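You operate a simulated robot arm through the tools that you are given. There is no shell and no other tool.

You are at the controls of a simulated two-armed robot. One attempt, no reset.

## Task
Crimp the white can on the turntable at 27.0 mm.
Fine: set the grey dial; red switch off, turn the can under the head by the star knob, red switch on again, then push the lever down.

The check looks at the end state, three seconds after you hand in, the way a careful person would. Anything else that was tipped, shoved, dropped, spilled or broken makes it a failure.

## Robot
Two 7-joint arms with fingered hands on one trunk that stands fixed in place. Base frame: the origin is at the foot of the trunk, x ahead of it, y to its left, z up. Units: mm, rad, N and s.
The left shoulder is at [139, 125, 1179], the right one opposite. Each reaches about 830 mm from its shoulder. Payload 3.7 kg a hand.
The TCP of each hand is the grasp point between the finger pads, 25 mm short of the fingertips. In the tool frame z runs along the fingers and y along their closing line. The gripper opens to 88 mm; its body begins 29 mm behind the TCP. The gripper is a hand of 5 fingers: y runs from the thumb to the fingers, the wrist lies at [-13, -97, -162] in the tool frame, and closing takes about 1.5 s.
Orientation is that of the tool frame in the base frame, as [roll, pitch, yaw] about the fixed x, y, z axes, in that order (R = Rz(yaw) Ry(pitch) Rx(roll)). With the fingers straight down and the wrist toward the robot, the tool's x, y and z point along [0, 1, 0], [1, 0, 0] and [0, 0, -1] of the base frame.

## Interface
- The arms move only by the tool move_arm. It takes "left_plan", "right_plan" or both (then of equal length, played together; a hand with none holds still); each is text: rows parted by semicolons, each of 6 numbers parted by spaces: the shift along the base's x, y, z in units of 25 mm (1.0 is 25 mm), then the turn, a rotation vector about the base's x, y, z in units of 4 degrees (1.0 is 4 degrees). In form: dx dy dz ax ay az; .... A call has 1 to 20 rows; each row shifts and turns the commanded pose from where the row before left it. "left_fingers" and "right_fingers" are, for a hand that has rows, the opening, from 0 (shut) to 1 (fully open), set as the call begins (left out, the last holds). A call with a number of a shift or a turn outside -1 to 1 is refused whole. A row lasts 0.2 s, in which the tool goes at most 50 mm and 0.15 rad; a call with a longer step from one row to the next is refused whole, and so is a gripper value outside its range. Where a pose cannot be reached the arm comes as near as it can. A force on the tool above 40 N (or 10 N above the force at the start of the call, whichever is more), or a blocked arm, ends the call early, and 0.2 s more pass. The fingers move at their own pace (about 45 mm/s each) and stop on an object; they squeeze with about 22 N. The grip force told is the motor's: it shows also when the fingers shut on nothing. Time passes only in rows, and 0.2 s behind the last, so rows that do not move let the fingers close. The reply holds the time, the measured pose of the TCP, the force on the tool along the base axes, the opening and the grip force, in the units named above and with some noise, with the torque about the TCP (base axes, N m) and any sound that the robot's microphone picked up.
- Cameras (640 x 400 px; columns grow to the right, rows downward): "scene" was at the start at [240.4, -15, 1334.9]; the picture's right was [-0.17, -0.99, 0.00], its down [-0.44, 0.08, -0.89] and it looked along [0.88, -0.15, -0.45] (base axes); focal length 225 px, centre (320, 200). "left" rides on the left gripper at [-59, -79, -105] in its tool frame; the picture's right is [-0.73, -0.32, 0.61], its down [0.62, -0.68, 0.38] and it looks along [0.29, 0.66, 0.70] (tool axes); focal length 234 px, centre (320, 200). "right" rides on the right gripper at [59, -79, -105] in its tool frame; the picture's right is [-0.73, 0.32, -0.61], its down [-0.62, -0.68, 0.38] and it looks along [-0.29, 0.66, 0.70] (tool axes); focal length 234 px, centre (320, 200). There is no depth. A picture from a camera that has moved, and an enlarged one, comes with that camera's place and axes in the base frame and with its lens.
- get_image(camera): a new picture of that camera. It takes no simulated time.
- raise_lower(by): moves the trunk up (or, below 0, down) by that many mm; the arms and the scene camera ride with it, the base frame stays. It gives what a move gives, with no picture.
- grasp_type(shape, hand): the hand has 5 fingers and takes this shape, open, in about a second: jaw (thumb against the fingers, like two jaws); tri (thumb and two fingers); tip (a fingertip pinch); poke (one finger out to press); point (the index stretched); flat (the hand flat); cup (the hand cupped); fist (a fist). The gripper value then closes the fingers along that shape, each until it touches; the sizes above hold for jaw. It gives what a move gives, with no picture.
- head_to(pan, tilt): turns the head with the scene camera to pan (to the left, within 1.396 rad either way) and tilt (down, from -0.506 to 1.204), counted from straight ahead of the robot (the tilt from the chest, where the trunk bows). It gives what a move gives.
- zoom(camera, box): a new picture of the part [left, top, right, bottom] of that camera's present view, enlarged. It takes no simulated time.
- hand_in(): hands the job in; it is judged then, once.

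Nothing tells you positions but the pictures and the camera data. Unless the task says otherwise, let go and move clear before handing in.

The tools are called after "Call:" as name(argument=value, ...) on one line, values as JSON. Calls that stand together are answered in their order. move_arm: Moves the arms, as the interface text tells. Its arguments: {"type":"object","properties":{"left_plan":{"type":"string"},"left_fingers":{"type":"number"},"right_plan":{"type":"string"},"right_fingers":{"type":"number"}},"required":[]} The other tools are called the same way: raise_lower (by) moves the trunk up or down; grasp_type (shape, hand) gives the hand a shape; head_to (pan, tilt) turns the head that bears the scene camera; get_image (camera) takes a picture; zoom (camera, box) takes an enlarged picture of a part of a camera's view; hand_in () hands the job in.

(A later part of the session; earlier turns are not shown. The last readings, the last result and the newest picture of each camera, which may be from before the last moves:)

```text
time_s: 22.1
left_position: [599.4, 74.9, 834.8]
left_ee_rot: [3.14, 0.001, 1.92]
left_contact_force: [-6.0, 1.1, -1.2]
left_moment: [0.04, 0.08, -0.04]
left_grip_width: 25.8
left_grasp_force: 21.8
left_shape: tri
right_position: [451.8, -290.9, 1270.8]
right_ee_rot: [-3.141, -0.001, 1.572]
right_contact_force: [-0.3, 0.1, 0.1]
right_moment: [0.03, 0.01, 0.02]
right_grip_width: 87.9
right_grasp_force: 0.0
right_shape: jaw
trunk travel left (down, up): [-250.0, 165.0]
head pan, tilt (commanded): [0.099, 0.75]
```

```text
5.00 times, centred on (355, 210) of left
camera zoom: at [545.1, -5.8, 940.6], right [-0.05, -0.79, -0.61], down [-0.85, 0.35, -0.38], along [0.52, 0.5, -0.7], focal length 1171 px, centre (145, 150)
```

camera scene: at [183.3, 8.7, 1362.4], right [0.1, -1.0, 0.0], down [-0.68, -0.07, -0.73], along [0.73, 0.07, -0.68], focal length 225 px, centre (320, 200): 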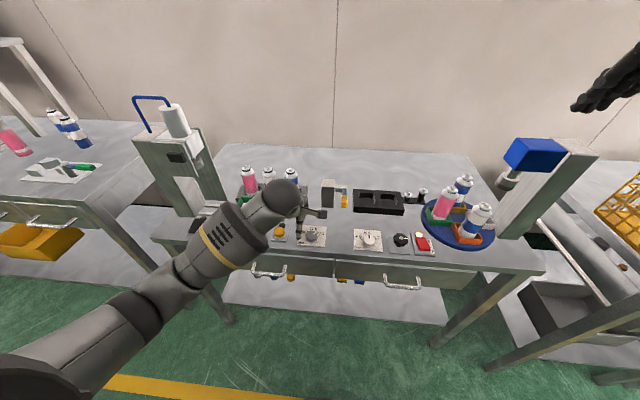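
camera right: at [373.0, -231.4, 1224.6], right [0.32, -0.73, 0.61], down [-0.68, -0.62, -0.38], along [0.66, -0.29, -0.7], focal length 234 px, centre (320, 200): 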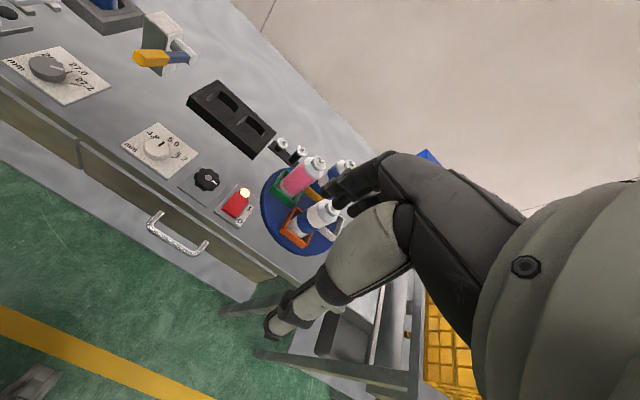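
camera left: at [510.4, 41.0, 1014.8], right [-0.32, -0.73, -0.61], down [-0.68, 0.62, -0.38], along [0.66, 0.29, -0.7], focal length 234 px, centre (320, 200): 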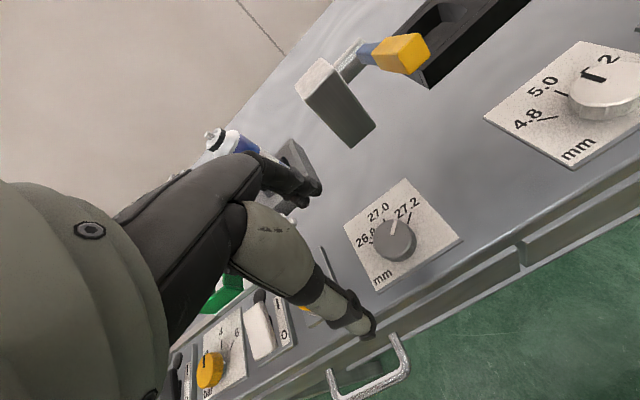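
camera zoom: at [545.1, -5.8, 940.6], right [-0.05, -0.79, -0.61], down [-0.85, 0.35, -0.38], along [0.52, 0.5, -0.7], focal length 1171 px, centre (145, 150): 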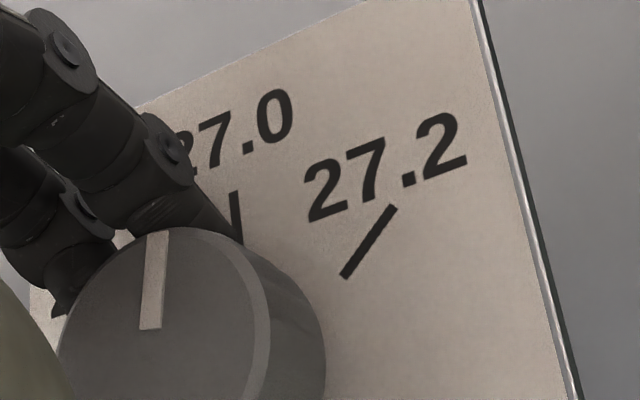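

The pointer still seems about 8–10° short of the 27.0 tick. Turning 8° more, then I'll release and lift to read it plainly.

Call:
move_arm(left_plan="0 0 0 0 0 1; 0 0 0 0 0 1; 0 0 0 0 0 0")

Call:
zoom(camera="left", box=[310, 170, 400, 250])

```text
time_s: 22.9
left_position: [598.6, 76.6, 835.1]
left_ee_rot: [3.141, 0.001, 2.061]
left_contact_force: [-5.8, 0.1, -1.8]
left_moment: [-0.01, 0.13, -0.02]
left_grip_width: 25.6
left_grasp_force: 22.1
left_shape: tri
right_position: [451.5, -290.2, 1271.1]
right_ee_rot: [-3.14, 0.001, 1.572]
right_contact_force: [-0.1, 0.5, -0.5]
right_moment: [0.01, 0.01, -0.02]
right_grip_width: 87.9
right_grasp_force: 0.1
right_shape: jaw
trunk travel left (down, up): [-250.0, 165.0]
head pan, tilt (commanded): [0.099, 0.75]
```

```text
5.00 times, centred on (355, 210) of left
camera zoom: at [557.2, -12.4, 940.6], right [0.06, -0.79, -0.61], down [-0.89, 0.23, -0.38], along [0.44, 0.56, -0.7], focal length 1171 px, centre (145, 150)
```

zoom: 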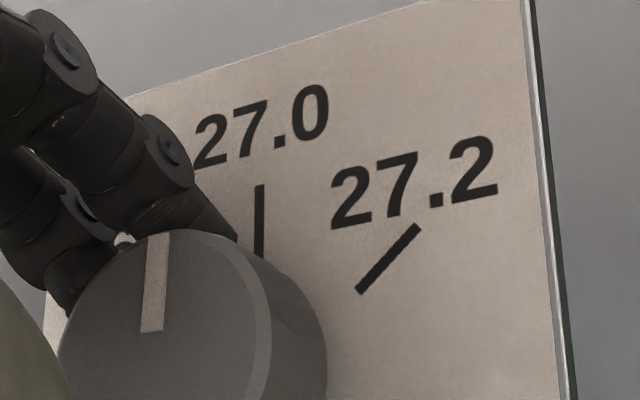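

Now within ~2–3° of the tick. A last half-step of 2°, then open the fingers and lift off.

Call:
move_arm(left_plan="0 0 0 0 0 0.6; 0 0 0 0 0 0; 0 0 0 0 0 0")

Call:
move_arm(left_plan="0 0 0 0 0 0; 0 0 0 0 0 0; 0 0 0 0 0 0; 0 0 0 0 0 0; 0 0 0 0 0 0", left_fingers=0.8)

Call:
zoom(camera="left", box=[310, 170, 400, 250])

```text
time_s: 23.7
left_position: [600.0, 76.2, 834.8]
left_ee_rot: [3.142, 0.0, 2.101]
left_contact_force: [-6.2, 0.6, -2.0]
left_moment: [0.01, 0.14, -0.01]
left_grip_width: 25.9
left_grasp_force: 21.1
left_shape: tri
right_position: [452.2, -291.2, 1270.8]
right_ee_rot: [3.139, 0.0, 1.571]
right_contact_force: [0.1, -0.3, 0.1]
right_moment: [-0.03, -0.01, 0.0]
right_grip_width: 87.8
right_grasp_force: 0.0
right_shape: jaw
trunk travel left (down, up): [-250.0, 165.0]
head pan, tilt (commanded): [0.099, 0.75]
```

```text
time_s: 24.9
left_position: [599.9, 76.6, 835.2]
left_ee_rot: [3.141, 0.0, 2.101]
left_contact_force: [0.2, 0.6, -0.6]
left_moment: [-0.01, 0.02, -0.01]
left_grip_width: 69.9
left_grasp_force: 0.0
left_shape: tri
right_position: [451.9, -290.0, 1270.7]
right_ee_rot: [-3.142, 0.001, 1.571]
right_contact_force: [-0.6, 0.0, 0.1]
right_moment: [-0.01, 0.0, -0.02]
right_grip_width: 87.6
right_grasp_force: 0.1
right_shape: jaw
trunk travel left (down, up): [-250.0, 165.0]
head pan, tilt (commanded): [0.099, 0.75]
```

```text
5.00 times, centred on (355, 210) of left
camera zoom: at [561.4, -14.0, 940.6], right [0.09, -0.79, -0.61], down [-0.9, 0.19, -0.38], along [0.42, 0.58, -0.7], focal length 1171 px, centre (145, 150)
```

zoom: 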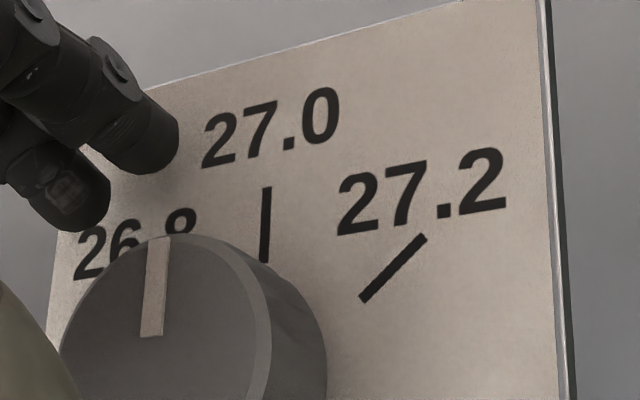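

Released. Lifting straight up and looking at the dial unobstructed with both cameras.

Call:
move_arm(left_plan="0 0 1 0 0 0; 0 0 1 0 0 0; 0 0 1 0 0 0; -0.5 0.5 1 0 0 -1; -0.5 0.5 1 0 0 -1; -0.5 0.5 1 0 0 -1; -0.5 0.5 0 0 0 -1; -0.5 0.5 0 0 0 -1; 0 0 0 0 0 -1; 0 0 0 0 0 -1; 0 0 0 0 0 -0.6")

Call:
get_image(camera="left")

Call:
get_image(camera="scene")

Call:
zoom(camera="scene", box=[290, 210, 340, 260])

```text
time_s: 27.3
left_position: [537.7, 138.5, 985.0]
left_ee_rot: [-3.14, 0.0, 1.569]
left_contact_force: [-0.2, 0.6, -0.8]
left_moment: [0.01, -0.01, -0.01]
left_grip_width: 70.1
left_grasp_force: 0.1
left_shape: tri
right_position: [452.3, -290.3, 1272.1]
right_ee_rot: [3.141, 0.001, 1.572]
right_contact_force: [0.0, -0.2, -0.7]
right_moment: [0.03, -0.03, -0.02]
right_grip_width: 88.0
right_grasp_force: 0.0
right_shape: jaw
trunk travel left (down, up): [-250.0, 165.0]
head pan, tilt (commanded): [0.099, 0.75]
```

```text
taken
camera left: at [458.1, 80.8, 1090.7], right [-0.32, -0.73, -0.61], down [-0.68, 0.62, -0.38], along [0.66, 0.29, -0.7], focal length 234 px, centre (320, 200)
```

left: 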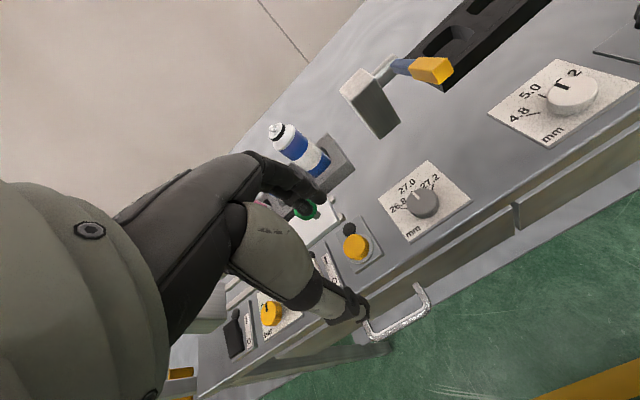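

```text
taken
camera scene: at [183.2, 8.7, 1362.4], right [0.1, -1.0, 0.0], down [-0.68, -0.07, -0.73], along [0.73, 0.07, -0.68], focal length 225 px, centre (320, 200)
```

scene: 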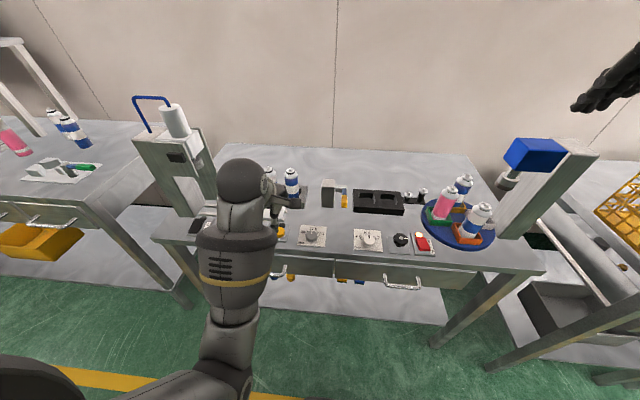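

```text
8.00 times, centred on (315, 235) of scene
camera zoom: at [183.2, 8.7, 1362.4], right [0.1, -1.0, 0.0], down [-0.68, -0.07, -0.73], along [0.73, 0.07, -0.68], focal length 1801 px, centre (360, -80)
```

zoom: 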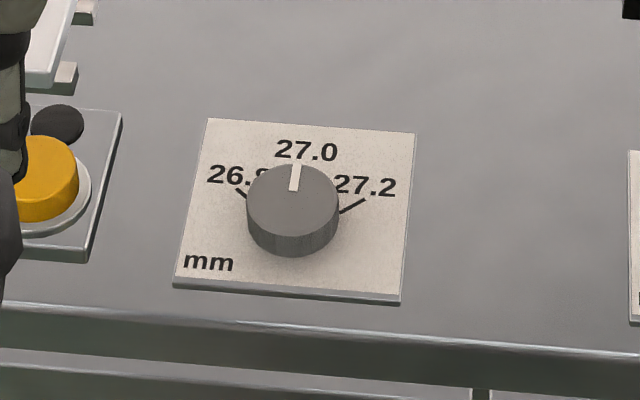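

Call:
zoom(camera="scene", box=[300, 222, 324, 246])

Call:
zoom(camera="left", box=[380, 155, 470, 245])

```text
16.00 times, centred on (312, 234) of scene
camera zoom: at [183.2, 8.7, 1362.4], right [0.1, -1.0, 0.0], down [-0.68, -0.07, -0.73], along [0.73, 0.07, -0.68], focal length 3601 px, centre (448, -344)
```

zoom: 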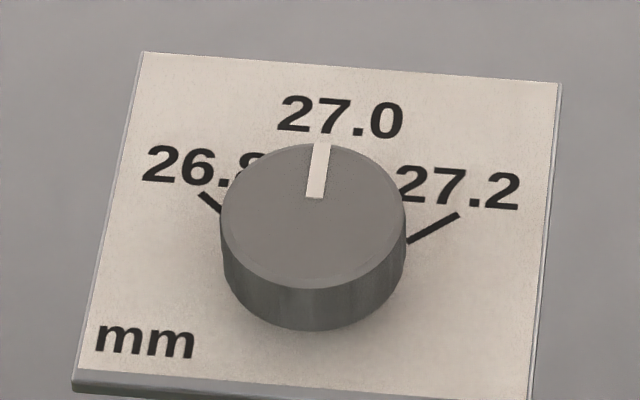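

```text
4.44 times, centred on (425, 200) of left
camera zoom: at [458.1, 80.8, 1090.7], right [-0.32, -0.73, -0.61], down [-0.68, 0.62, -0.38], along [0.66, 0.29, -0.7], focal length 1041 px, centre (-147, 200)
```

zoom: 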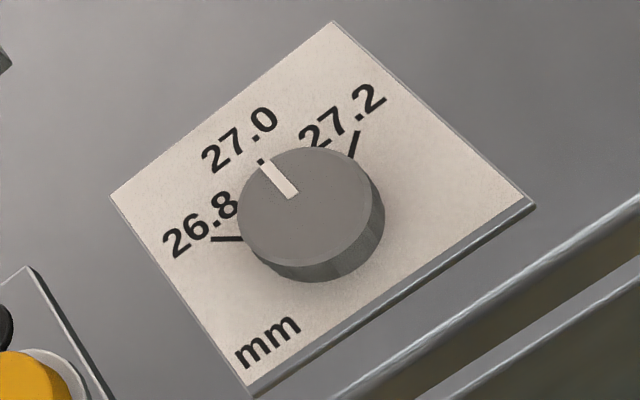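

The pointer is within ~1.5° of 27.0, so the dial is set. Next the right hand: shape "poke", and look at the switch and star knob in detail.

Call:
grasp_type(hand="right", shape="poke")

Call:
head_to(pan=-0.4, tilt=0.75)

Call:
get_image(camera="scene")

Call:
get_image(camera="right")

Call:
zoom(camera="scene", box=[270, 170, 400, 270])

```text
time_s: 28.2
left_position: [537.3, 139.0, 984.7]
left_ee_rot: [-3.141, 0.0, 1.57]
left_contact_force: [0.1, 0.5, -0.2]
left_moment: [-0.01, -0.04, 0.01]
left_grip_width: 70.2
left_grasp_force: 0.1
left_shape: tri
right_position: [451.6, -291.2, 1270.7]
right_ee_rot: [-3.141, -0.001, 1.571]
right_contact_force: [-0.7, -0.1, -0.2]
right_moment: [0.02, -0.02, 0.02]
right_grip_width: 0.0
right_grasp_force: 0.0
right_shape: poke
trunk travel left (down, up): [-250.0, 165.0]
head pan, tilt (commanded): [0.099, 0.75]
```

```text
time_s: 29.1
left_position: [536.1, 140.0, 985.4]
left_ee_rot: [-3.14, 0.0, 1.57]
left_contact_force: [0.2, -0.2, 0.3]
left_moment: [-0.05, -0.02, -0.01]
left_grip_width: 70.3
left_grasp_force: 0.0
left_shape: tri
right_position: [452.6, -291.2, 1270.6]
right_ee_rot: [3.14, -0.001, 1.57]
right_contact_force: [-0.1, 0.2, -0.4]
right_moment: [-0.01, -0.01, -0.02]
right_grip_width: 0.1
right_grasp_force: 0.1
right_shape: poke
trunk travel left (down, up): [-250.0, 165.0]
head pan, tilt (commanded): [-0.4, 0.75]
```

```text
taken
camera scene: at [177.0, -31.7, 1362.4], right [-0.39, -0.92, 0.0], down [-0.63, 0.26, -0.73], along [0.67, -0.28, -0.68], focal length 225 px, centre (320, 200)
```

scene: 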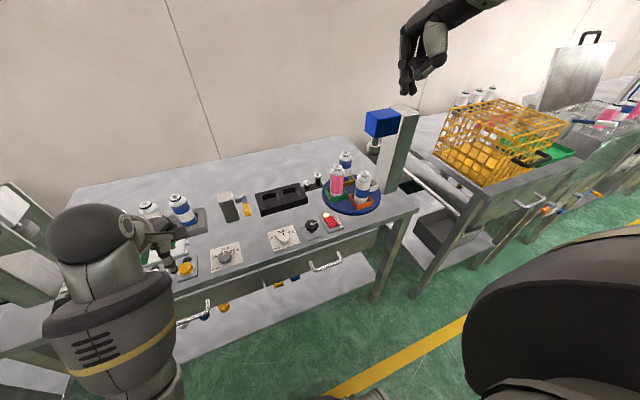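

```text
taken
camera right: at [373.0, -231.4, 1374.6], right [0.32, -0.73, 0.61], down [-0.68, -0.62, -0.38], along [0.66, -0.29, -0.7], focal length 234 px, centre (320, 200)
```

right: 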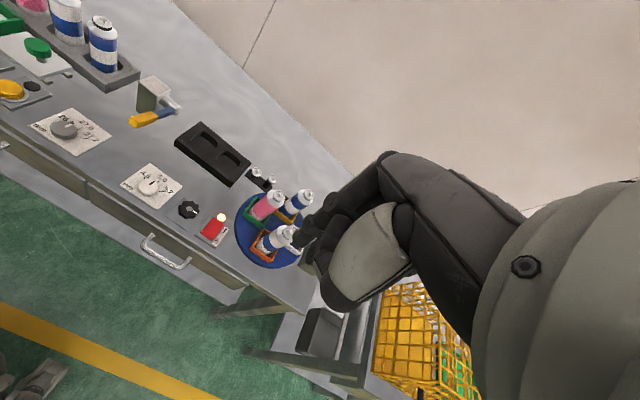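

```text
4.00 times, centred on (335, 220) of scene
camera zoom: at [177.0, -31.7, 1362.4], right [-0.39, -0.92, 0.0], down [-0.63, 0.26, -0.73], along [0.67, -0.28, -0.68], focal length 900 px, centre (260, 120)
```

zoom: 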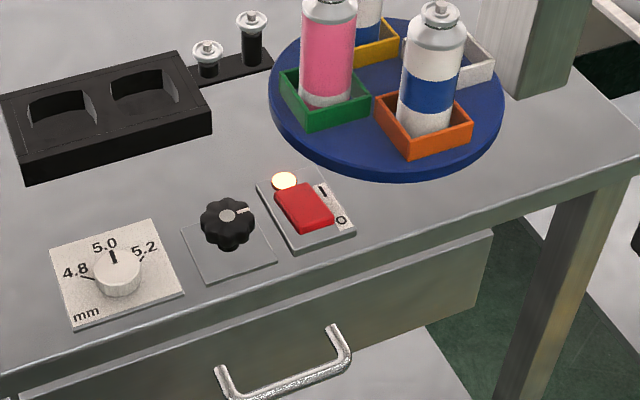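

Call:
zoom(camera="scene", box=[312, 200, 362, 240])

Call:
zoom(camera="right", box=[165, 180, 275, 260])

Call:
zoom(camera="right", box=[270, 170, 430, 310])

```text
10.00 times, centred on (337, 220) of scene
camera zoom: at [177.0, -31.7, 1362.4], right [-0.39, -0.92, 0.0], down [-0.63, 0.26, -0.73], along [0.67, -0.28, -0.68], focal length 2251 px, centre (150, 0)
```

zoom: 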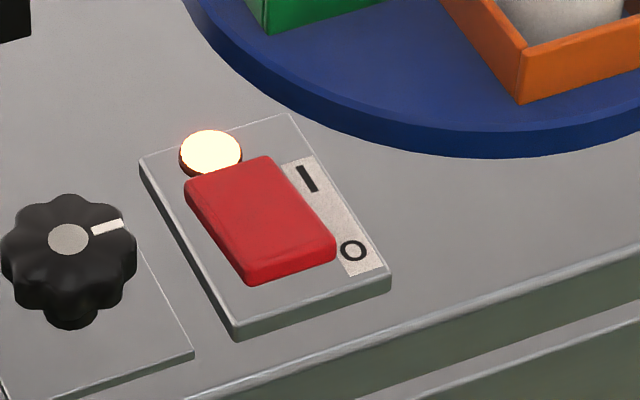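

```text
5.00 times, centred on (220, 220) of right
camera zoom: at [373.0, -231.4, 1374.6], right [0.32, -0.73, 0.61], down [-0.68, -0.62, -0.38], along [0.66, -0.29, -0.7], focal length 1171 px, centre (820, 100)
```

zoom: 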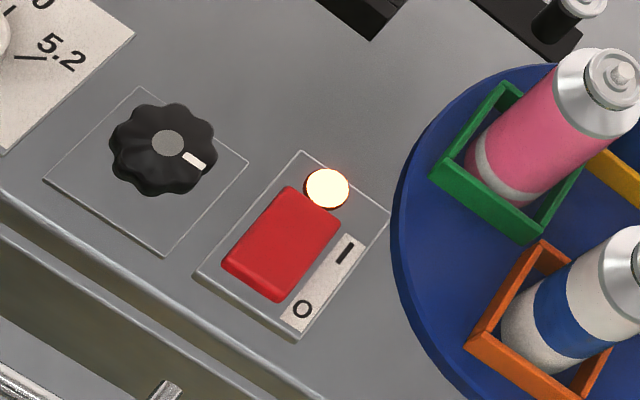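

```text
2.86 times, centred on (350, 240) of right
camera zoom: at [373.0, -231.4, 1374.6], right [0.32, -0.73, 0.61], down [-0.68, -0.62, -0.38], along [0.66, -0.29, -0.7], focal length 669 px, centre (234, 86)
```

zoom: 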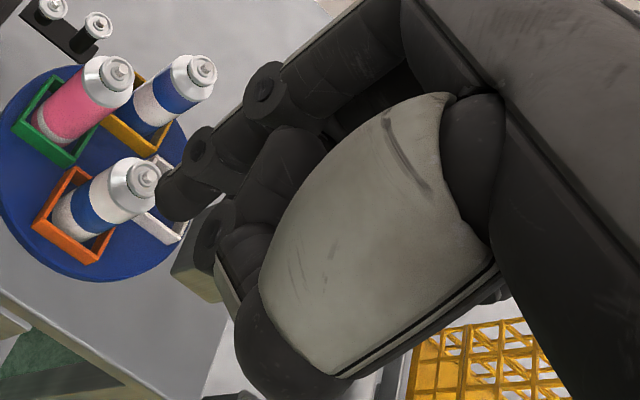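

The rocker's near half (O side) stands up at about x≈592, y≈−254, and the lamp is lit, so it is on. I'll bring the right index finger above it.

Call:
move_arm(right_plan="0.43 0.105 -0.98 0 0 0; 0.43 0.105 -0.98 0 0 0; 0.43 0.105 -0.98 0 0 0; 0.43 0.105 -0.98 0 0 0; 0.43 0.105 -0.98 0 0 0; 0.43 0.105 -0.98 0 0 0; 0.43 0.105 -0.98 0 0 0; 0.43 0.105 -0.98 0 0 0; 0.43 0.105 -0.98 0 0 0; 0.43 0.105 -0.98 0 0 0; 0.43 0.105 -0.98 0 0 0")

Call:
get_image(camera="right")

Call:
zoom(camera="scene", box=[260, 130, 420, 250])

```text
time_s: 31.5
left_position: [537.2, 140.4, 985.9]
left_ee_rot: [-3.14, -0.001, 1.57]
left_contact_force: [-0.2, 0.1, 1.6]
left_moment: [0.02, 0.01, -0.01]
left_grip_width: 70.4
left_grasp_force: 0.0
left_shape: tri
right_position: [572.2, -262.1, 1000.8]
right_ee_rot: [-3.141, 0.002, 1.569]
right_contact_force: [-0.2, -0.1, -0.7]
right_moment: [0.0, 0.04, 0.0]
right_grip_width: 0.0
right_grasp_force: 0.1
right_shape: poke
trunk travel left (down, up): [-250.0, 165.0]
head pan, tilt (commanded): [-0.4, 0.75]
```

```text
taken
camera right: at [491.8, -202.8, 1104.7], right [0.32, -0.73, 0.61], down [-0.68, -0.62, -0.38], along [0.66, -0.29, -0.7], focal length 234 px, centre (320, 200)
```

right: 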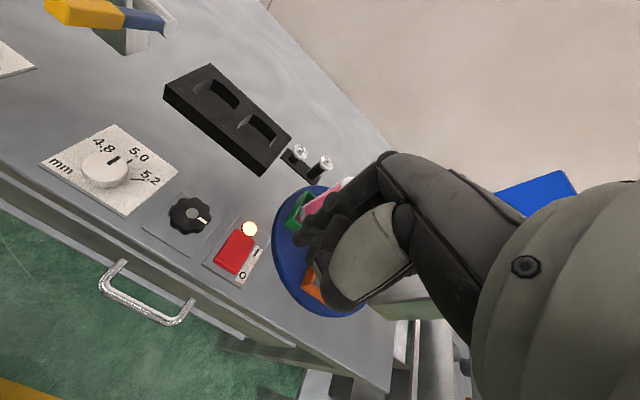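

```text
3.33 times, centred on (340, 190) of scene
camera zoom: at [177.7, -31.9, 1362.3], right [-0.39, -0.92, 0.0], down [-0.63, 0.27, -0.73], along [0.67, -0.28, -0.68], focal length 750 px, centre (253, 233)
```

zoom: 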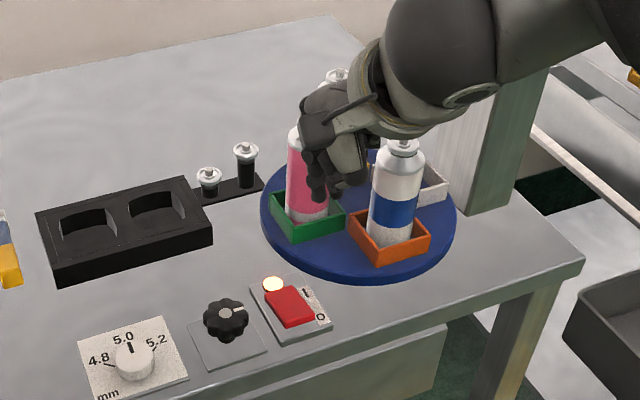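

I'll move over the raised half, with the hand yawed a bit so its bulk stays away from the cans, and stop well above.

Call:
move_arm(right_plan="0.2 -0.03 -0.8 0 0 -1; 0.2 -0.03 -0.8 0 0 -1; 0.2 -0.03 -0.8 0 0 -1; 0.2 -0.03 -0.8 0 0 -1; 0.1 -0.03 -0.8 0 0 -1; 0 0 -0.6 0 0 0")

Call:
get_image(camera="right")

Call:
zoom(camera="scene", box=[280, 150, 400, 250])

```text
time_s: 32.9
left_position: [536.5, 139.8, 984.8]
left_ee_rot: [-3.141, 0.0, 1.571]
left_contact_force: [0.0, 0.0, -0.8]
left_moment: [0.04, 0.01, -0.01]
left_grip_width: 70.3
left_grasp_force: 0.0
left_shape: tri
right_position: [593.4, -266.5, 886.4]
right_ee_rot: [-3.141, 0.0, 1.222]
right_contact_force: [0.3, 0.3, 1.0]
right_moment: [-0.01, 0.01, 0.0]
right_grip_width: 0.0
right_grasp_force: 0.0
right_shape: poke
trunk travel left (down, up): [-250.0, 165.0]
head pan, tilt (commanded): [-0.4, 0.75]
```

```text
taken
camera right: at [538.9, -182.7, 989.3], right [0.05, -0.79, 0.61], down [-0.85, -0.35, -0.38], along [0.52, -0.5, -0.7], focal length 234 px, centre (320, 200)
```

right: 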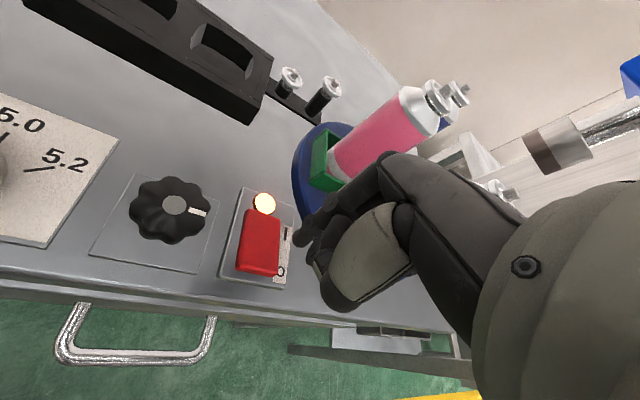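

```text
4.00 times, centred on (340, 200) of scene
camera zoom: at [177.1, -31.5, 1362.4], right [-0.39, -0.92, 0.0], down [-0.63, 0.27, -0.73], along [0.67, -0.28, -0.68], focal length 900 px, centre (240, 200)
```

zoom: 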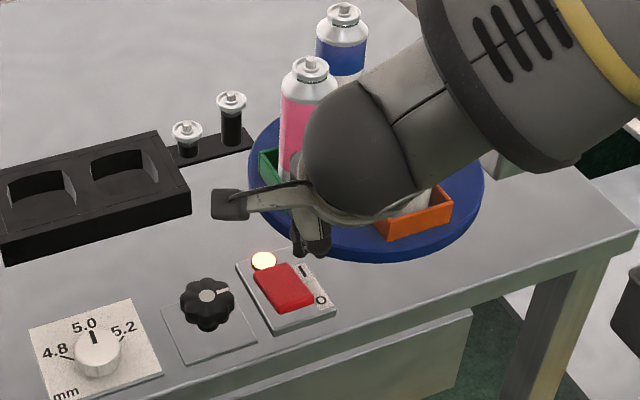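

The index tip is right over the near half of the rocker. Descending carefully onto it.

Call:
move_arm(right_plan="0.1 0.04 -0.6 0 0 0; 0 0 -0.6 0 0 0; 0 0 -0.2 0 0 0; 0 0 -0.2 0 0 0; 0 0 -0.1 0 0 0")

Call:
get_image(camera="right")

Call:
zoom(camera="scene", box=[310, 190, 370, 240])

```text
time_s: 34.1
left_position: [538.1, 139.1, 985.6]
left_ee_rot: [3.141, 0.0, 1.57]
left_contact_force: [-0.5, 0.1, 0.4]
left_moment: [0.03, 0.03, 0.01]
left_grip_width: 70.3
left_grasp_force: 0.0
left_shape: tri
right_position: [593.1, -268.1, 851.0]
right_ee_rot: [-3.14, 0.001, 1.224]
right_contact_force: [-0.2, 0.5, -0.4]
right_moment: [-0.01, 0.01, -0.02]
right_grip_width: 0.0
right_grasp_force: 0.1
right_shape: poke
right hand out of reach, approached as far as the arm can: row 4
trunk travel left (down, up): [-250.0, 165.0]
head pan, tilt (commanded): [-0.4, 0.75]
```

```text
taken
camera right: at [538.2, -185.8, 955.2], right [0.06, -0.79, 0.61], down [-0.85, -0.35, -0.38], along [0.52, -0.5, -0.7], focal length 234 px, centre (320, 200)
```

right: 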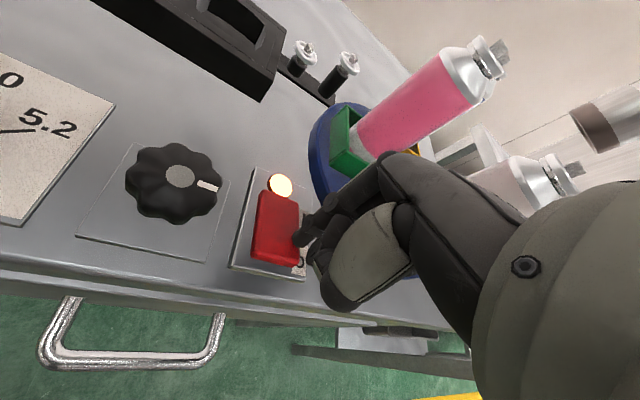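

```text
8.00 times, centred on (340, 215) of scene
camera zoom: at [177.0, -31.8, 1362.5], right [-0.39, -0.92, 0.0], down [-0.63, 0.27, -0.73], along [0.67, -0.28, -0.68], focal length 1801 px, centre (160, 80)
```

zoom: 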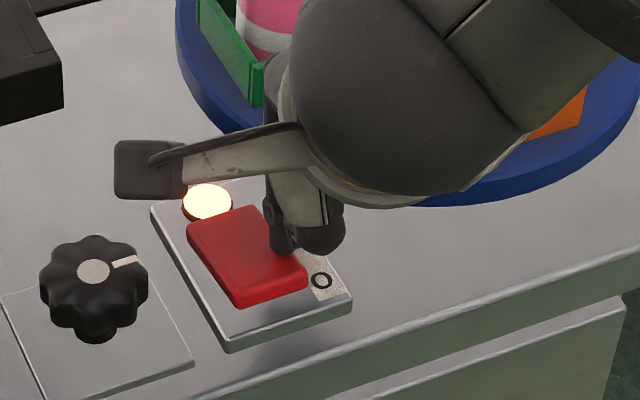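

The right arm runs out of joint range at this yaw and trunk height. I'll lift, turn the hand back, raise the trunk, and come down again.

Call:
move_arm(right_plan="0 0 1 0 0 0; 0 0 1 0 0 0; 0 0 1 0 0 1; 0 0 0 0 0 1; 0 0 0 0 0 1; 0 0 0 0 0 1; 0 0 0 0 0 1")

Call:
raise_lower(by=110)

```text
time_s: 35.7
left_position: [536.9, 139.2, 985.9]
left_ee_rot: [-3.141, 0.001, 1.572]
left_contact_force: [-0.9, -0.3, 1.2]
left_moment: [0.0, -0.02, -0.02]
left_grip_width: 70.1
left_grasp_force: 0.1
left_shape: tri
right_position: [593.9, -267.7, 925.3]
right_ee_rot: [-3.141, 0.0, 1.571]
right_contact_force: [0.0, 0.5, 0.6]
right_moment: [-0.01, 0.0, -0.01]
right_grip_width: 0.0
right_grasp_force: 0.1
right_shape: poke
trunk travel left (down, up): [-250.0, 165.0]
head pan, tilt (commanded): [-0.4, 0.75]
```

```text
time_s: 37.1
left_position: [538.3, 139.4, 1094.9]
left_ee_rot: [-3.142, 0.001, 1.571]
left_contact_force: [0.1, 0.3, 0.4]
left_moment: [0.03, 0.0, 0.01]
left_grip_width: 70.2
left_grasp_force: 0.1
left_shape: tri
right_position: [594.1, -266.0, 1033.4]
right_ee_rot: [-3.139, 0.001, 1.57]
right_contact_force: [-0.6, 0.0, -0.3]
right_moment: [0.01, 0.02, 0.01]
right_grip_width: 0.0
right_grasp_force: 0.0
right_shape: poke
trunk travel left (down, up): [-360.0, 55.0]
head pan, tilt (commanded): [-0.4, 0.75]
```

Call:
move_arm(right_plan="0.03 0.02 -0.9 0 0 0; 0.03 0.02 -0.9 0 0 0; 0.03 0.02 -0.9 0 0 0; 0.03 0.02 -0.9 0 0 0; 0.03 0 -0.9 0 0 0; 0 0 -0.9 0 0 0; 0 0 -0.8 0 0 0; 0 0 -0.4 0 0 0")

Call:
get_image(camera="right")

Call:
get_image(camera="scene")

Call:
zoom(camera="scene", box=[290, 200, 370, 270])

```text
time_s: 38.9
left_position: [536.9, 139.4, 1095.6]
left_ee_rot: [3.141, 0.001, 1.571]
left_contact_force: [0.2, 0.6, 0.7]
left_moment: [0.01, 0.0, -0.01]
left_grip_width: 70.2
left_grasp_force: 0.1
left_shape: tri
right_position: [533.6, -299.1, 989.0]
right_ee_rot: [-3.141, -0.001, 1.569]
right_contact_force: [0.7, 0.4, -1.0]
right_moment: [0.01, -0.02, 0.04]
right_grip_width: 0.2
right_grasp_force: 0.1
right_shape: poke
right hand out of reach, approached as far as the arm can: row 1, 2, 3, 4, 5, 6, 7, 8
trunk travel left (down, up): [-360.0, 55.0]
head pan, tilt (commanded): [-0.4, 0.75]
```

```text
taken
camera right: at [454.2, -239.4, 1092.3], right [0.32, -0.73, 0.61], down [-0.68, -0.62, -0.38], along [0.66, -0.29, -0.7], focal length 234 px, centre (320, 200)
```

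right: 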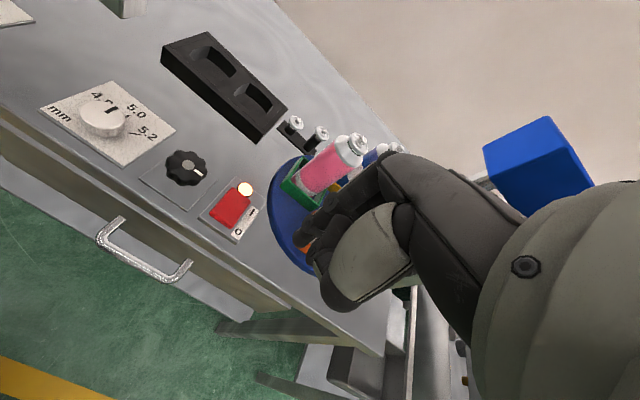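

```text
taken
camera scene: at [116.0, -31.8, 1475.5], right [-0.39, -0.92, 0.0], down [-0.63, 0.27, -0.73], along [0.67, -0.28, -0.68], focal length 225 px, centre (320, 200)
```

scene: 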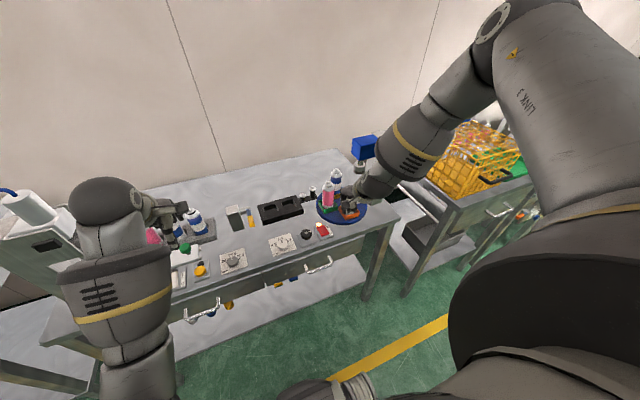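

```text
5.71 times, centred on (330, 235) of scene
camera zoom: at [116.0, -31.8, 1475.5], right [-0.39, -0.92, 0.0], down [-0.63, 0.27, -0.73], along [0.67, -0.28, -0.68], focal length 1286 px, centre (263, 0)
```

zoom: 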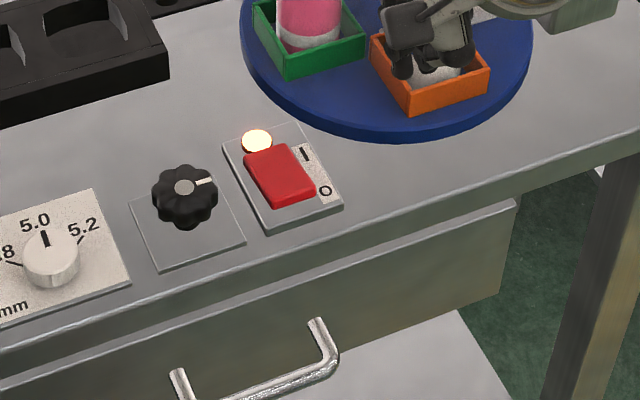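

Too high now: the arm is fully stretched. I'll lift the hand a bit, lower the trunk back, and retry with the un-yawed hand.

Call:
move_arm(right_plan="0 0 1 0 0 0; 0 0 1 0 0 0; 0 0 1 0 0 0")

Call:
raise_lower(by=-110)

Call:
move_arm(right_plan="0.5 0.3 -0.4 0 0 0; 0.5 0.3 -0.4 0 0 0; 0.5 0.3 -0.4 0 0 0; 0.5 0.3 -0.4 0 0 0; 0.5 0.2 -0.4 0 0 0; 0.05 0 -0.4 0 0 0")

```text
time_s: 39.7
left_position: [536.8, 138.3, 1095.2]
left_ee_rot: [3.14, -0.001, 1.571]
left_contact_force: [0.1, 0.2, -0.3]
left_moment: [0.0, -0.02, 0.01]
left_grip_width: 70.2
left_grasp_force: 0.0
left_shape: tri
right_position: [534.4, -297.9, 1064.1]
right_ee_rot: [-3.141, 0.001, 1.57]
right_contact_force: [0.0, -0.2, -0.4]
right_moment: [-0.02, 0.01, 0.0]
right_grip_width: 0.0
right_grasp_force: 0.0
right_shape: poke
trunk travel left (down, up): [-360.0, 55.0]
head pan, tilt (commanded): [-0.4, 0.75]
```

```text
time_s: 41.1
left_position: [536.9, 138.7, 986.5]
left_ee_rot: [3.14, -0.002, 1.571]
left_contact_force: [-0.7, -1.0, -0.5]
left_moment: [0.0, -0.02, -0.01]
left_grip_width: 70.2
left_grasp_force: 0.2
left_shape: tri
right_position: [534.2, -298.3, 954.9]
right_ee_rot: [3.138, 0.001, 1.573]
right_contact_force: [0.8, 0.3, 0.3]
right_moment: [-0.01, -0.01, 0.01]
right_grip_width: 0.0
right_grasp_force: 0.1
right_shape: poke
trunk travel left (down, up): [-250.0, 165.0]
head pan, tilt (commanded): [-0.4, 0.75]
```

```text
time_s: 42.5
left_position: [536.6, 139.0, 985.2]
left_ee_rot: [3.141, 0.001, 1.571]
left_contact_force: [0.0, -0.3, -0.3]
left_moment: [0.03, 0.02, -0.03]
left_grip_width: 70.0
left_grasp_force: 0.0
left_shape: tri
right_position: [597.4, -263.6, 893.5]
right_ee_rot: [3.14, 0.001, 1.569]
right_contact_force: [-0.4, 0.0, 0.7]
right_moment: [0.02, -0.02, 0.0]
right_grip_width: 0.0
right_grasp_force: 0.0
right_shape: poke
trunk travel left (down, up): [-250.0, 165.0]
head pan, tilt (commanded): [-0.4, 0.75]
```

Call:
move_arm(right_plan="0 0 -0.5 0 0 0; 0 0 -0.5 0 0 0; 0 0 -0.5 0 0 0")

Call:
get_image(camera="right")

Call:
zoom(camera="scene", box=[310, 190, 370, 240])

```text
time_s: 43.3
left_position: [536.7, 139.3, 984.6]
left_ee_rot: [-3.141, -0.002, 1.571]
left_contact_force: [-0.1, -0.1, 0.3]
left_moment: [0.02, 0.02, 0.0]
left_grip_width: 70.1
left_grasp_force: 0.2
left_shape: tri
right_position: [598.7, -263.6, 855.6]
right_ee_rot: [-3.139, 0.0, 1.569]
right_contact_force: [-0.2, -0.6, -0.1]
right_moment: [0.0, -0.04, 0.0]
right_grip_width: 0.0
right_grasp_force: 0.1
right_shape: poke
trunk travel left (down, up): [-250.0, 165.0]
head pan, tilt (commanded): [-0.4, 0.75]
```

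```text
taken
camera right: at [518.3, -205.0, 959.6], right [0.32, -0.73, 0.61], down [-0.68, -0.62, -0.38], along [0.66, -0.29, -0.7], focal length 234 px, centre (320, 200)
```

right: 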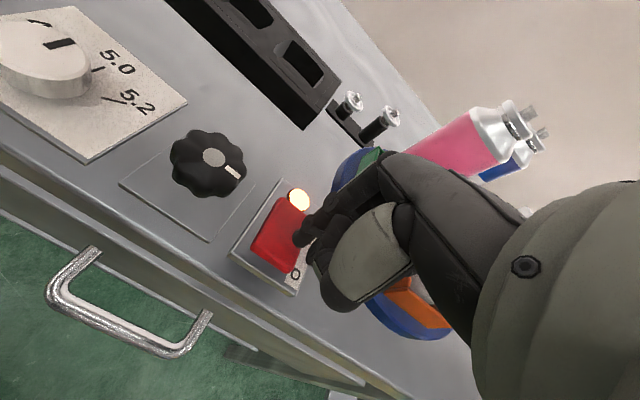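

```text
8.00 times, centred on (340, 215) of scene
camera zoom: at [177.3, -31.6, 1362.4], right [-0.39, -0.92, 0.0], down [-0.63, 0.27, -0.73], along [0.67, -0.28, -0.68], focal length 1801 px, centre (160, 80)
```

zoom: 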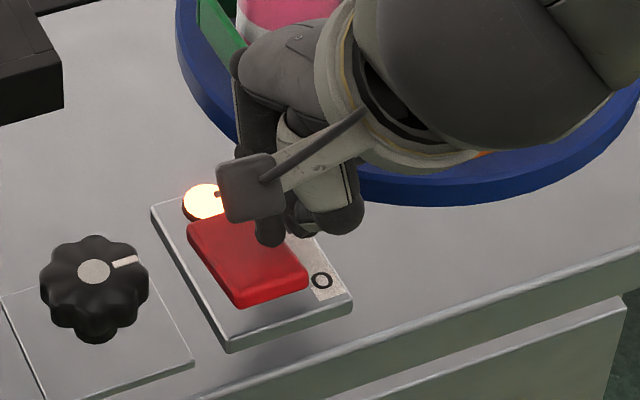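

The fingertip is at about (592, −253, 839), right above the raised end. Pressing down in small steps.

Call:
move_arm(right_plan="0.1 0 -0.3 0 0 0; 0 0 -0.2 0 0 0; 0 0 -0.2 0 0 0; 0 0 -0.2 0 0 0")

Call:
zoom(camera="scene", box=[310, 190, 370, 240])

Call:
zoom(camera="right", box=[200, 150, 340, 310])

```text
time_s: 44.3
left_position: [535.5, 141.2, 987.7]
left_ee_rot: [3.139, -0.001, 1.571]
left_contact_force: [-0.1, 0.5, -0.3]
left_moment: [0.02, -0.02, -0.02]
left_grip_width: 70.0
left_grasp_force: 0.1
left_shape: tri
right_position: [599.0, -262.9, 847.2]
right_ee_rot: [3.13, 0.0, 1.571]
right_contact_force: [3.3, 5.2, 37.3]
right_moment: [0.26, -0.09, 0.01]
right_grip_width: 0.3
right_grasp_force: 0.0
right_shape: poke
right hand out of reach, approached as far as the arm can: row 3, 4
trunk travel left (down, up): [-250.0, 165.0]
head pan, tilt (commanded): [-0.4, 0.75]
```

```text
8.00 times, centred on (340, 215) of scene
camera zoom: at [173.3, -29.6, 1363.6], right [-0.39, -0.92, 0.0], down [-0.63, 0.26, -0.73], along [0.68, -0.29, -0.68], focal length 1801 px, centre (160, 80)
```

zoom: 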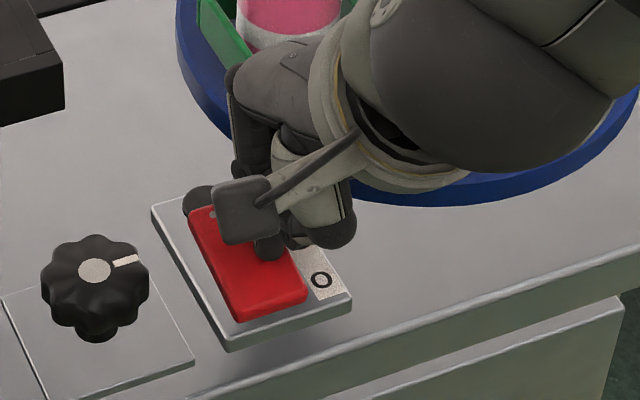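

```text
2.50 times, centred on (270, 230) of right
camera zoom: at [518.2, -203.6, 950.0], right [0.31, -0.73, 0.61], down [-0.68, -0.62, -0.39], along [0.67, -0.29, -0.69], focal length 585 px, centre (445, 125)
```

zoom: 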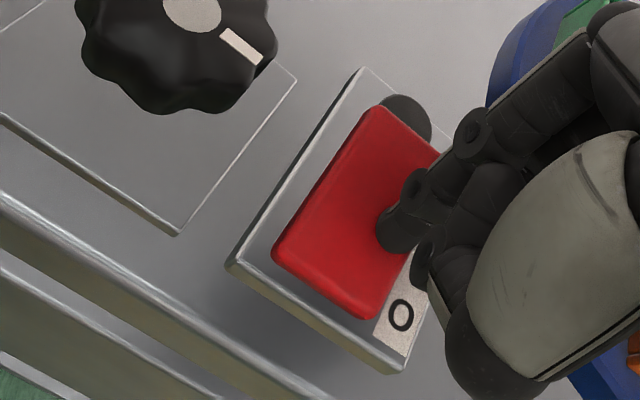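

The lamp went dark: the switch is off. Lifting off the rocker straight away.

Call:
move_arm(right_plan="0 0 0.5 0 0 0; 0 0 0.8 0 0 0; 0 0 1 0 0 0; 0 0 1 0 0 0")

Call:
zoom(camera="scene", box=[280, 170, 380, 250])

Call:
zoom(camera="right", box=[140, 130, 300, 290])

```text
time_s: 45.3
left_position: [537.6, 138.9, 986.1]
left_ee_rot: [-3.141, 0.0, 1.572]
left_contact_force: [0.1, -0.1, 0.9]
left_moment: [0.0, 0.0, -0.01]
left_grip_width: 70.1
left_grasp_force: 0.1
left_shape: tri
right_position: [596.1, -264.1, 923.0]
right_ee_rot: [-3.141, 0.002, 1.571]
right_contact_force: [0.4, -0.2, 0.3]
right_moment: [0.0, 0.02, 0.02]
right_grip_width: 0.2
right_grasp_force: 0.0
right_shape: poke
trunk travel left (down, up): [-250.0, 165.0]
head pan, tilt (commanded): [-0.4, 0.75]
```

```text
5.00 times, centred on (330, 210) of scene
camera zoom: at [176.3, -31.4, 1362.6], right [-0.39, -0.92, 0.0], down [-0.63, 0.27, -0.73], along [0.67, -0.28, -0.68], focal length 1125 px, centre (270, 150)
```

zoom: 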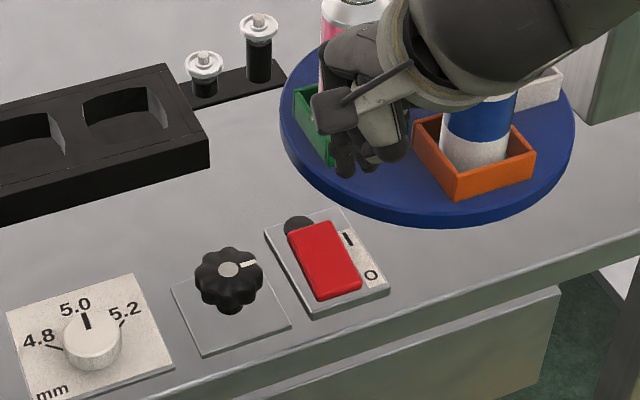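

```text
2.50 times, centred on (220, 210) of right
camera zoom: at [516.8, -205.6, 1027.2], right [0.32, -0.73, 0.61], down [-0.68, -0.62, -0.38], along [0.66, -0.29, -0.7], focal length 585 px, centre (570, 175)
```

zoom: 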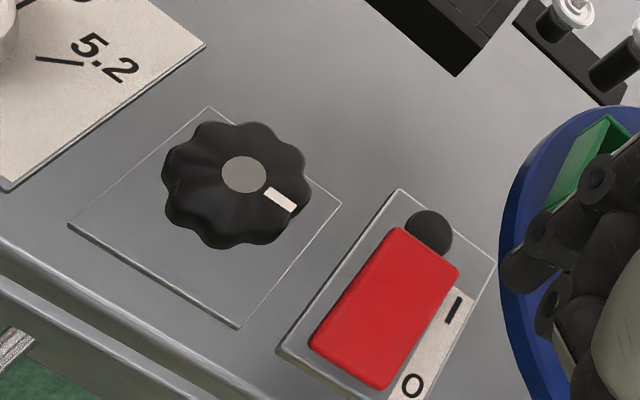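

Switch is off. For the star knob (≈(604, −186), top ≈ 838) I'll change the right hand to "tri", move over it, and lower the trunk 100 mm so the arm has comfortable range.

Call:
move_arm(right_plan="0 0.4 0.9 0 0 0; 0 0.4 0.9 0 0 0; 0 0.5 0.9 0 0 0; 0 0.6 0.9 0 0 0; 0 0.6 0.9 0 0 0; 0.2 0.6 0.9 0 0 0")

Call:
grasp_type(hand="right", shape="tri")

Call:
raise_lower(by=-100)

Call:
get_image(camera="scene")

Call:
get_image(camera="right")

```text
time_s: 46.7
left_position: [537.9, 139.4, 986.1]
left_ee_rot: [-3.141, -0.001, 1.571]
left_contact_force: [-0.1, -0.5, -0.2]
left_moment: [0.0, 0.0, -0.01]
left_grip_width: 70.2
left_grasp_force: 0.0
left_shape: tri
right_position: [601.7, -186.8, 1058.6]
right_ee_rot: [-3.141, 0.0, 1.572]
right_contact_force: [0.6, 0.6, -0.6]
right_moment: [-0.03, 0.01, -0.01]
right_grip_width: 0.2
right_grasp_force: 0.0
right_shape: poke
trunk travel left (down, up): [-250.0, 165.0]
head pan, tilt (commanded): [-0.4, 0.75]
```

```text
time_s: 47.6
left_position: [537.1, 138.6, 985.1]
left_ee_rot: [3.141, 0.0, 1.571]
left_contact_force: [-0.7, 0.3, 1.0]
left_moment: [0.01, -0.02, -0.02]
left_grip_width: 70.2
left_grasp_force: 0.1
left_shape: tri
right_position: [601.8, -186.8, 1057.4]
right_ee_rot: [-3.139, 0.002, 1.57]
right_contact_force: [-0.3, -0.3, 0.1]
right_moment: [0.01, 0.01, 0.0]
right_grip_width: 87.9
right_grasp_force: 0.0
right_shape: tri
trunk travel left (down, up): [-250.0, 165.0]
head pan, tilt (commanded): [-0.4, 0.75]
```

```text
time_s: 49.0
left_position: [537.2, 139.3, 886.7]
left_ee_rot: [3.139, 0.0, 1.57]
left_contact_force: [-0.6, -0.3, -0.6]
left_moment: [0.01, -0.03, 0.01]
left_grip_width: 70.3
left_grasp_force: 0.0
left_shape: tri
right_position: [601.1, -188.1, 959.8]
right_ee_rot: [3.139, -0.001, 1.57]
right_contact_force: [-0.8, -0.1, -0.6]
right_moment: [0.01, -0.01, -0.02]
right_grip_width: 88.0
right_grasp_force: 0.2
right_shape: tri
trunk travel left (down, up): [-150.0, 265.0]
head pan, tilt (commanded): [-0.4, 0.75]
```

```text
taken
camera scene: at [280.0, -31.7, 1254.3], right [-0.39, -0.92, 0.0], down [-0.63, 0.27, -0.73], along [0.67, -0.28, -0.68], focal length 225 px, centre (320, 200)
```

scene: 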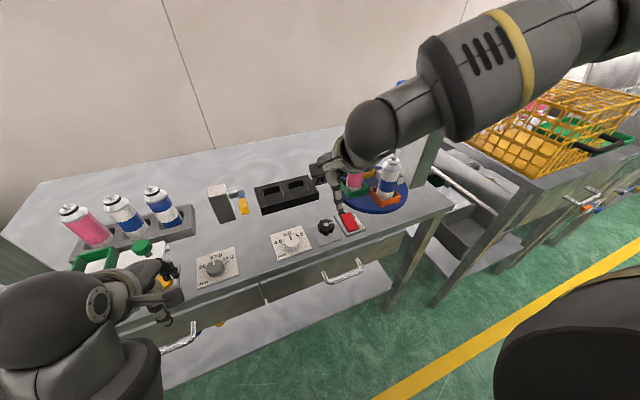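

```text
taken
camera right: at [521.3, -128.8, 1063.0], right [0.32, -0.73, 0.61], down [-0.68, -0.62, -0.38], along [0.66, -0.29, -0.69], focal length 234 px, centre (320, 200)
```

right: 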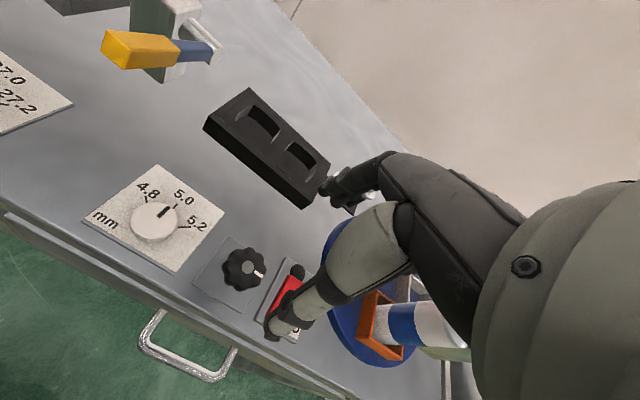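

Call:
zoom(camera="right", box=[200, 220, 320, 340])

Call:
zoom(camera="scene", box=[290, 190, 380, 260])

```text
3.33 times, centred on (260, 280) of right
camera zoom: at [521.3, -128.8, 1063.0], right [0.32, -0.73, 0.61], down [-0.68, -0.62, -0.38], along [0.66, -0.29, -0.69], focal length 781 px, centre (520, -67)
```

zoom: 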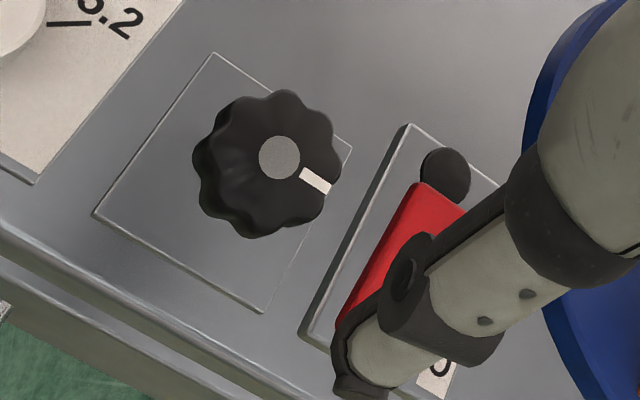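

```text
5.71 times, centred on (335, 225) of scene
camera zoom: at [280.0, -31.7, 1254.3], right [-0.39, -0.92, 0.0], down [-0.63, 0.27, -0.73], along [0.67, -0.28, -0.68], focal length 1286 px, centre (234, 57)
```

zoom: 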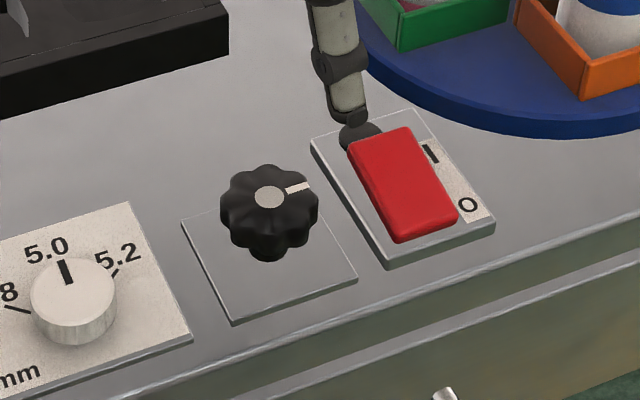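

The knob's top is at about (600.6, −182.4, 845). Descending with open fingers to bracket it.

Call:
move_arm(right_plan="0 0.1 -0.9 0 0 0; 0 0.1 -0.9 0 0 0; 0 0.03 -0.9 0 0 0; 0 0 -0.9 0 0 0; 0 0 0 0 0 0", right_fingers=0.9)

Call:
get_image(camera="right")

Call:
zoom(camera="scene", box=[290, 190, 380, 260])

```text
time_s: 50.2
left_position: [538.0, 138.8, 886.8]
left_ee_rot: [3.14, 0.0, 1.571]
left_contact_force: [-0.2, -0.1, -0.7]
left_moment: [0.03, 0.02, -0.01]
left_grip_width: 70.3
left_grasp_force: 0.1
left_shape: tri
right_position: [602.6, -181.9, 867.6]
right_ee_rot: [-3.141, 0.0, 1.57]
right_contact_force: [0.5, 0.6, -0.1]
right_moment: [-0.04, -0.03, 0.02]
right_grip_width: 79.6
right_grasp_force: 0.1
right_shape: tri
trunk travel left (down, up): [-150.0, 265.0]
head pan, tilt (commanded): [-0.4, 0.75]
```

```text
taken
camera right: at [522.6, -123.3, 971.5], right [0.32, -0.73, 0.61], down [-0.68, -0.62, -0.38], along [0.66, -0.29, -0.7], focal length 234 px, centre (320, 200)
```

right: 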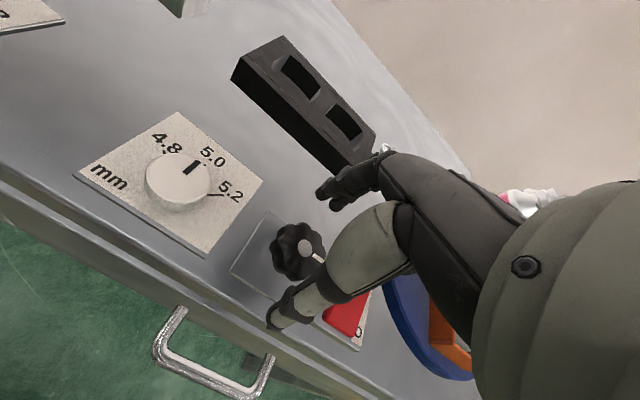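

```text
5.71 times, centred on (335, 225) of scene
camera zoom: at [281.1, -31.7, 1253.9], right [-0.39, -0.92, 0.0], down [-0.63, 0.27, -0.73], along [0.67, -0.28, -0.68], focal length 1286 px, centre (234, 57)
```

zoom: 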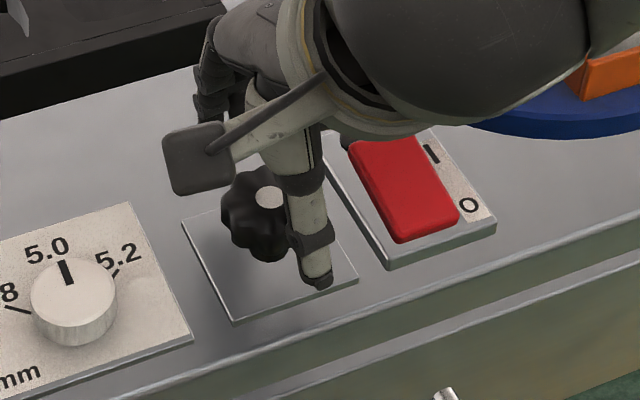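

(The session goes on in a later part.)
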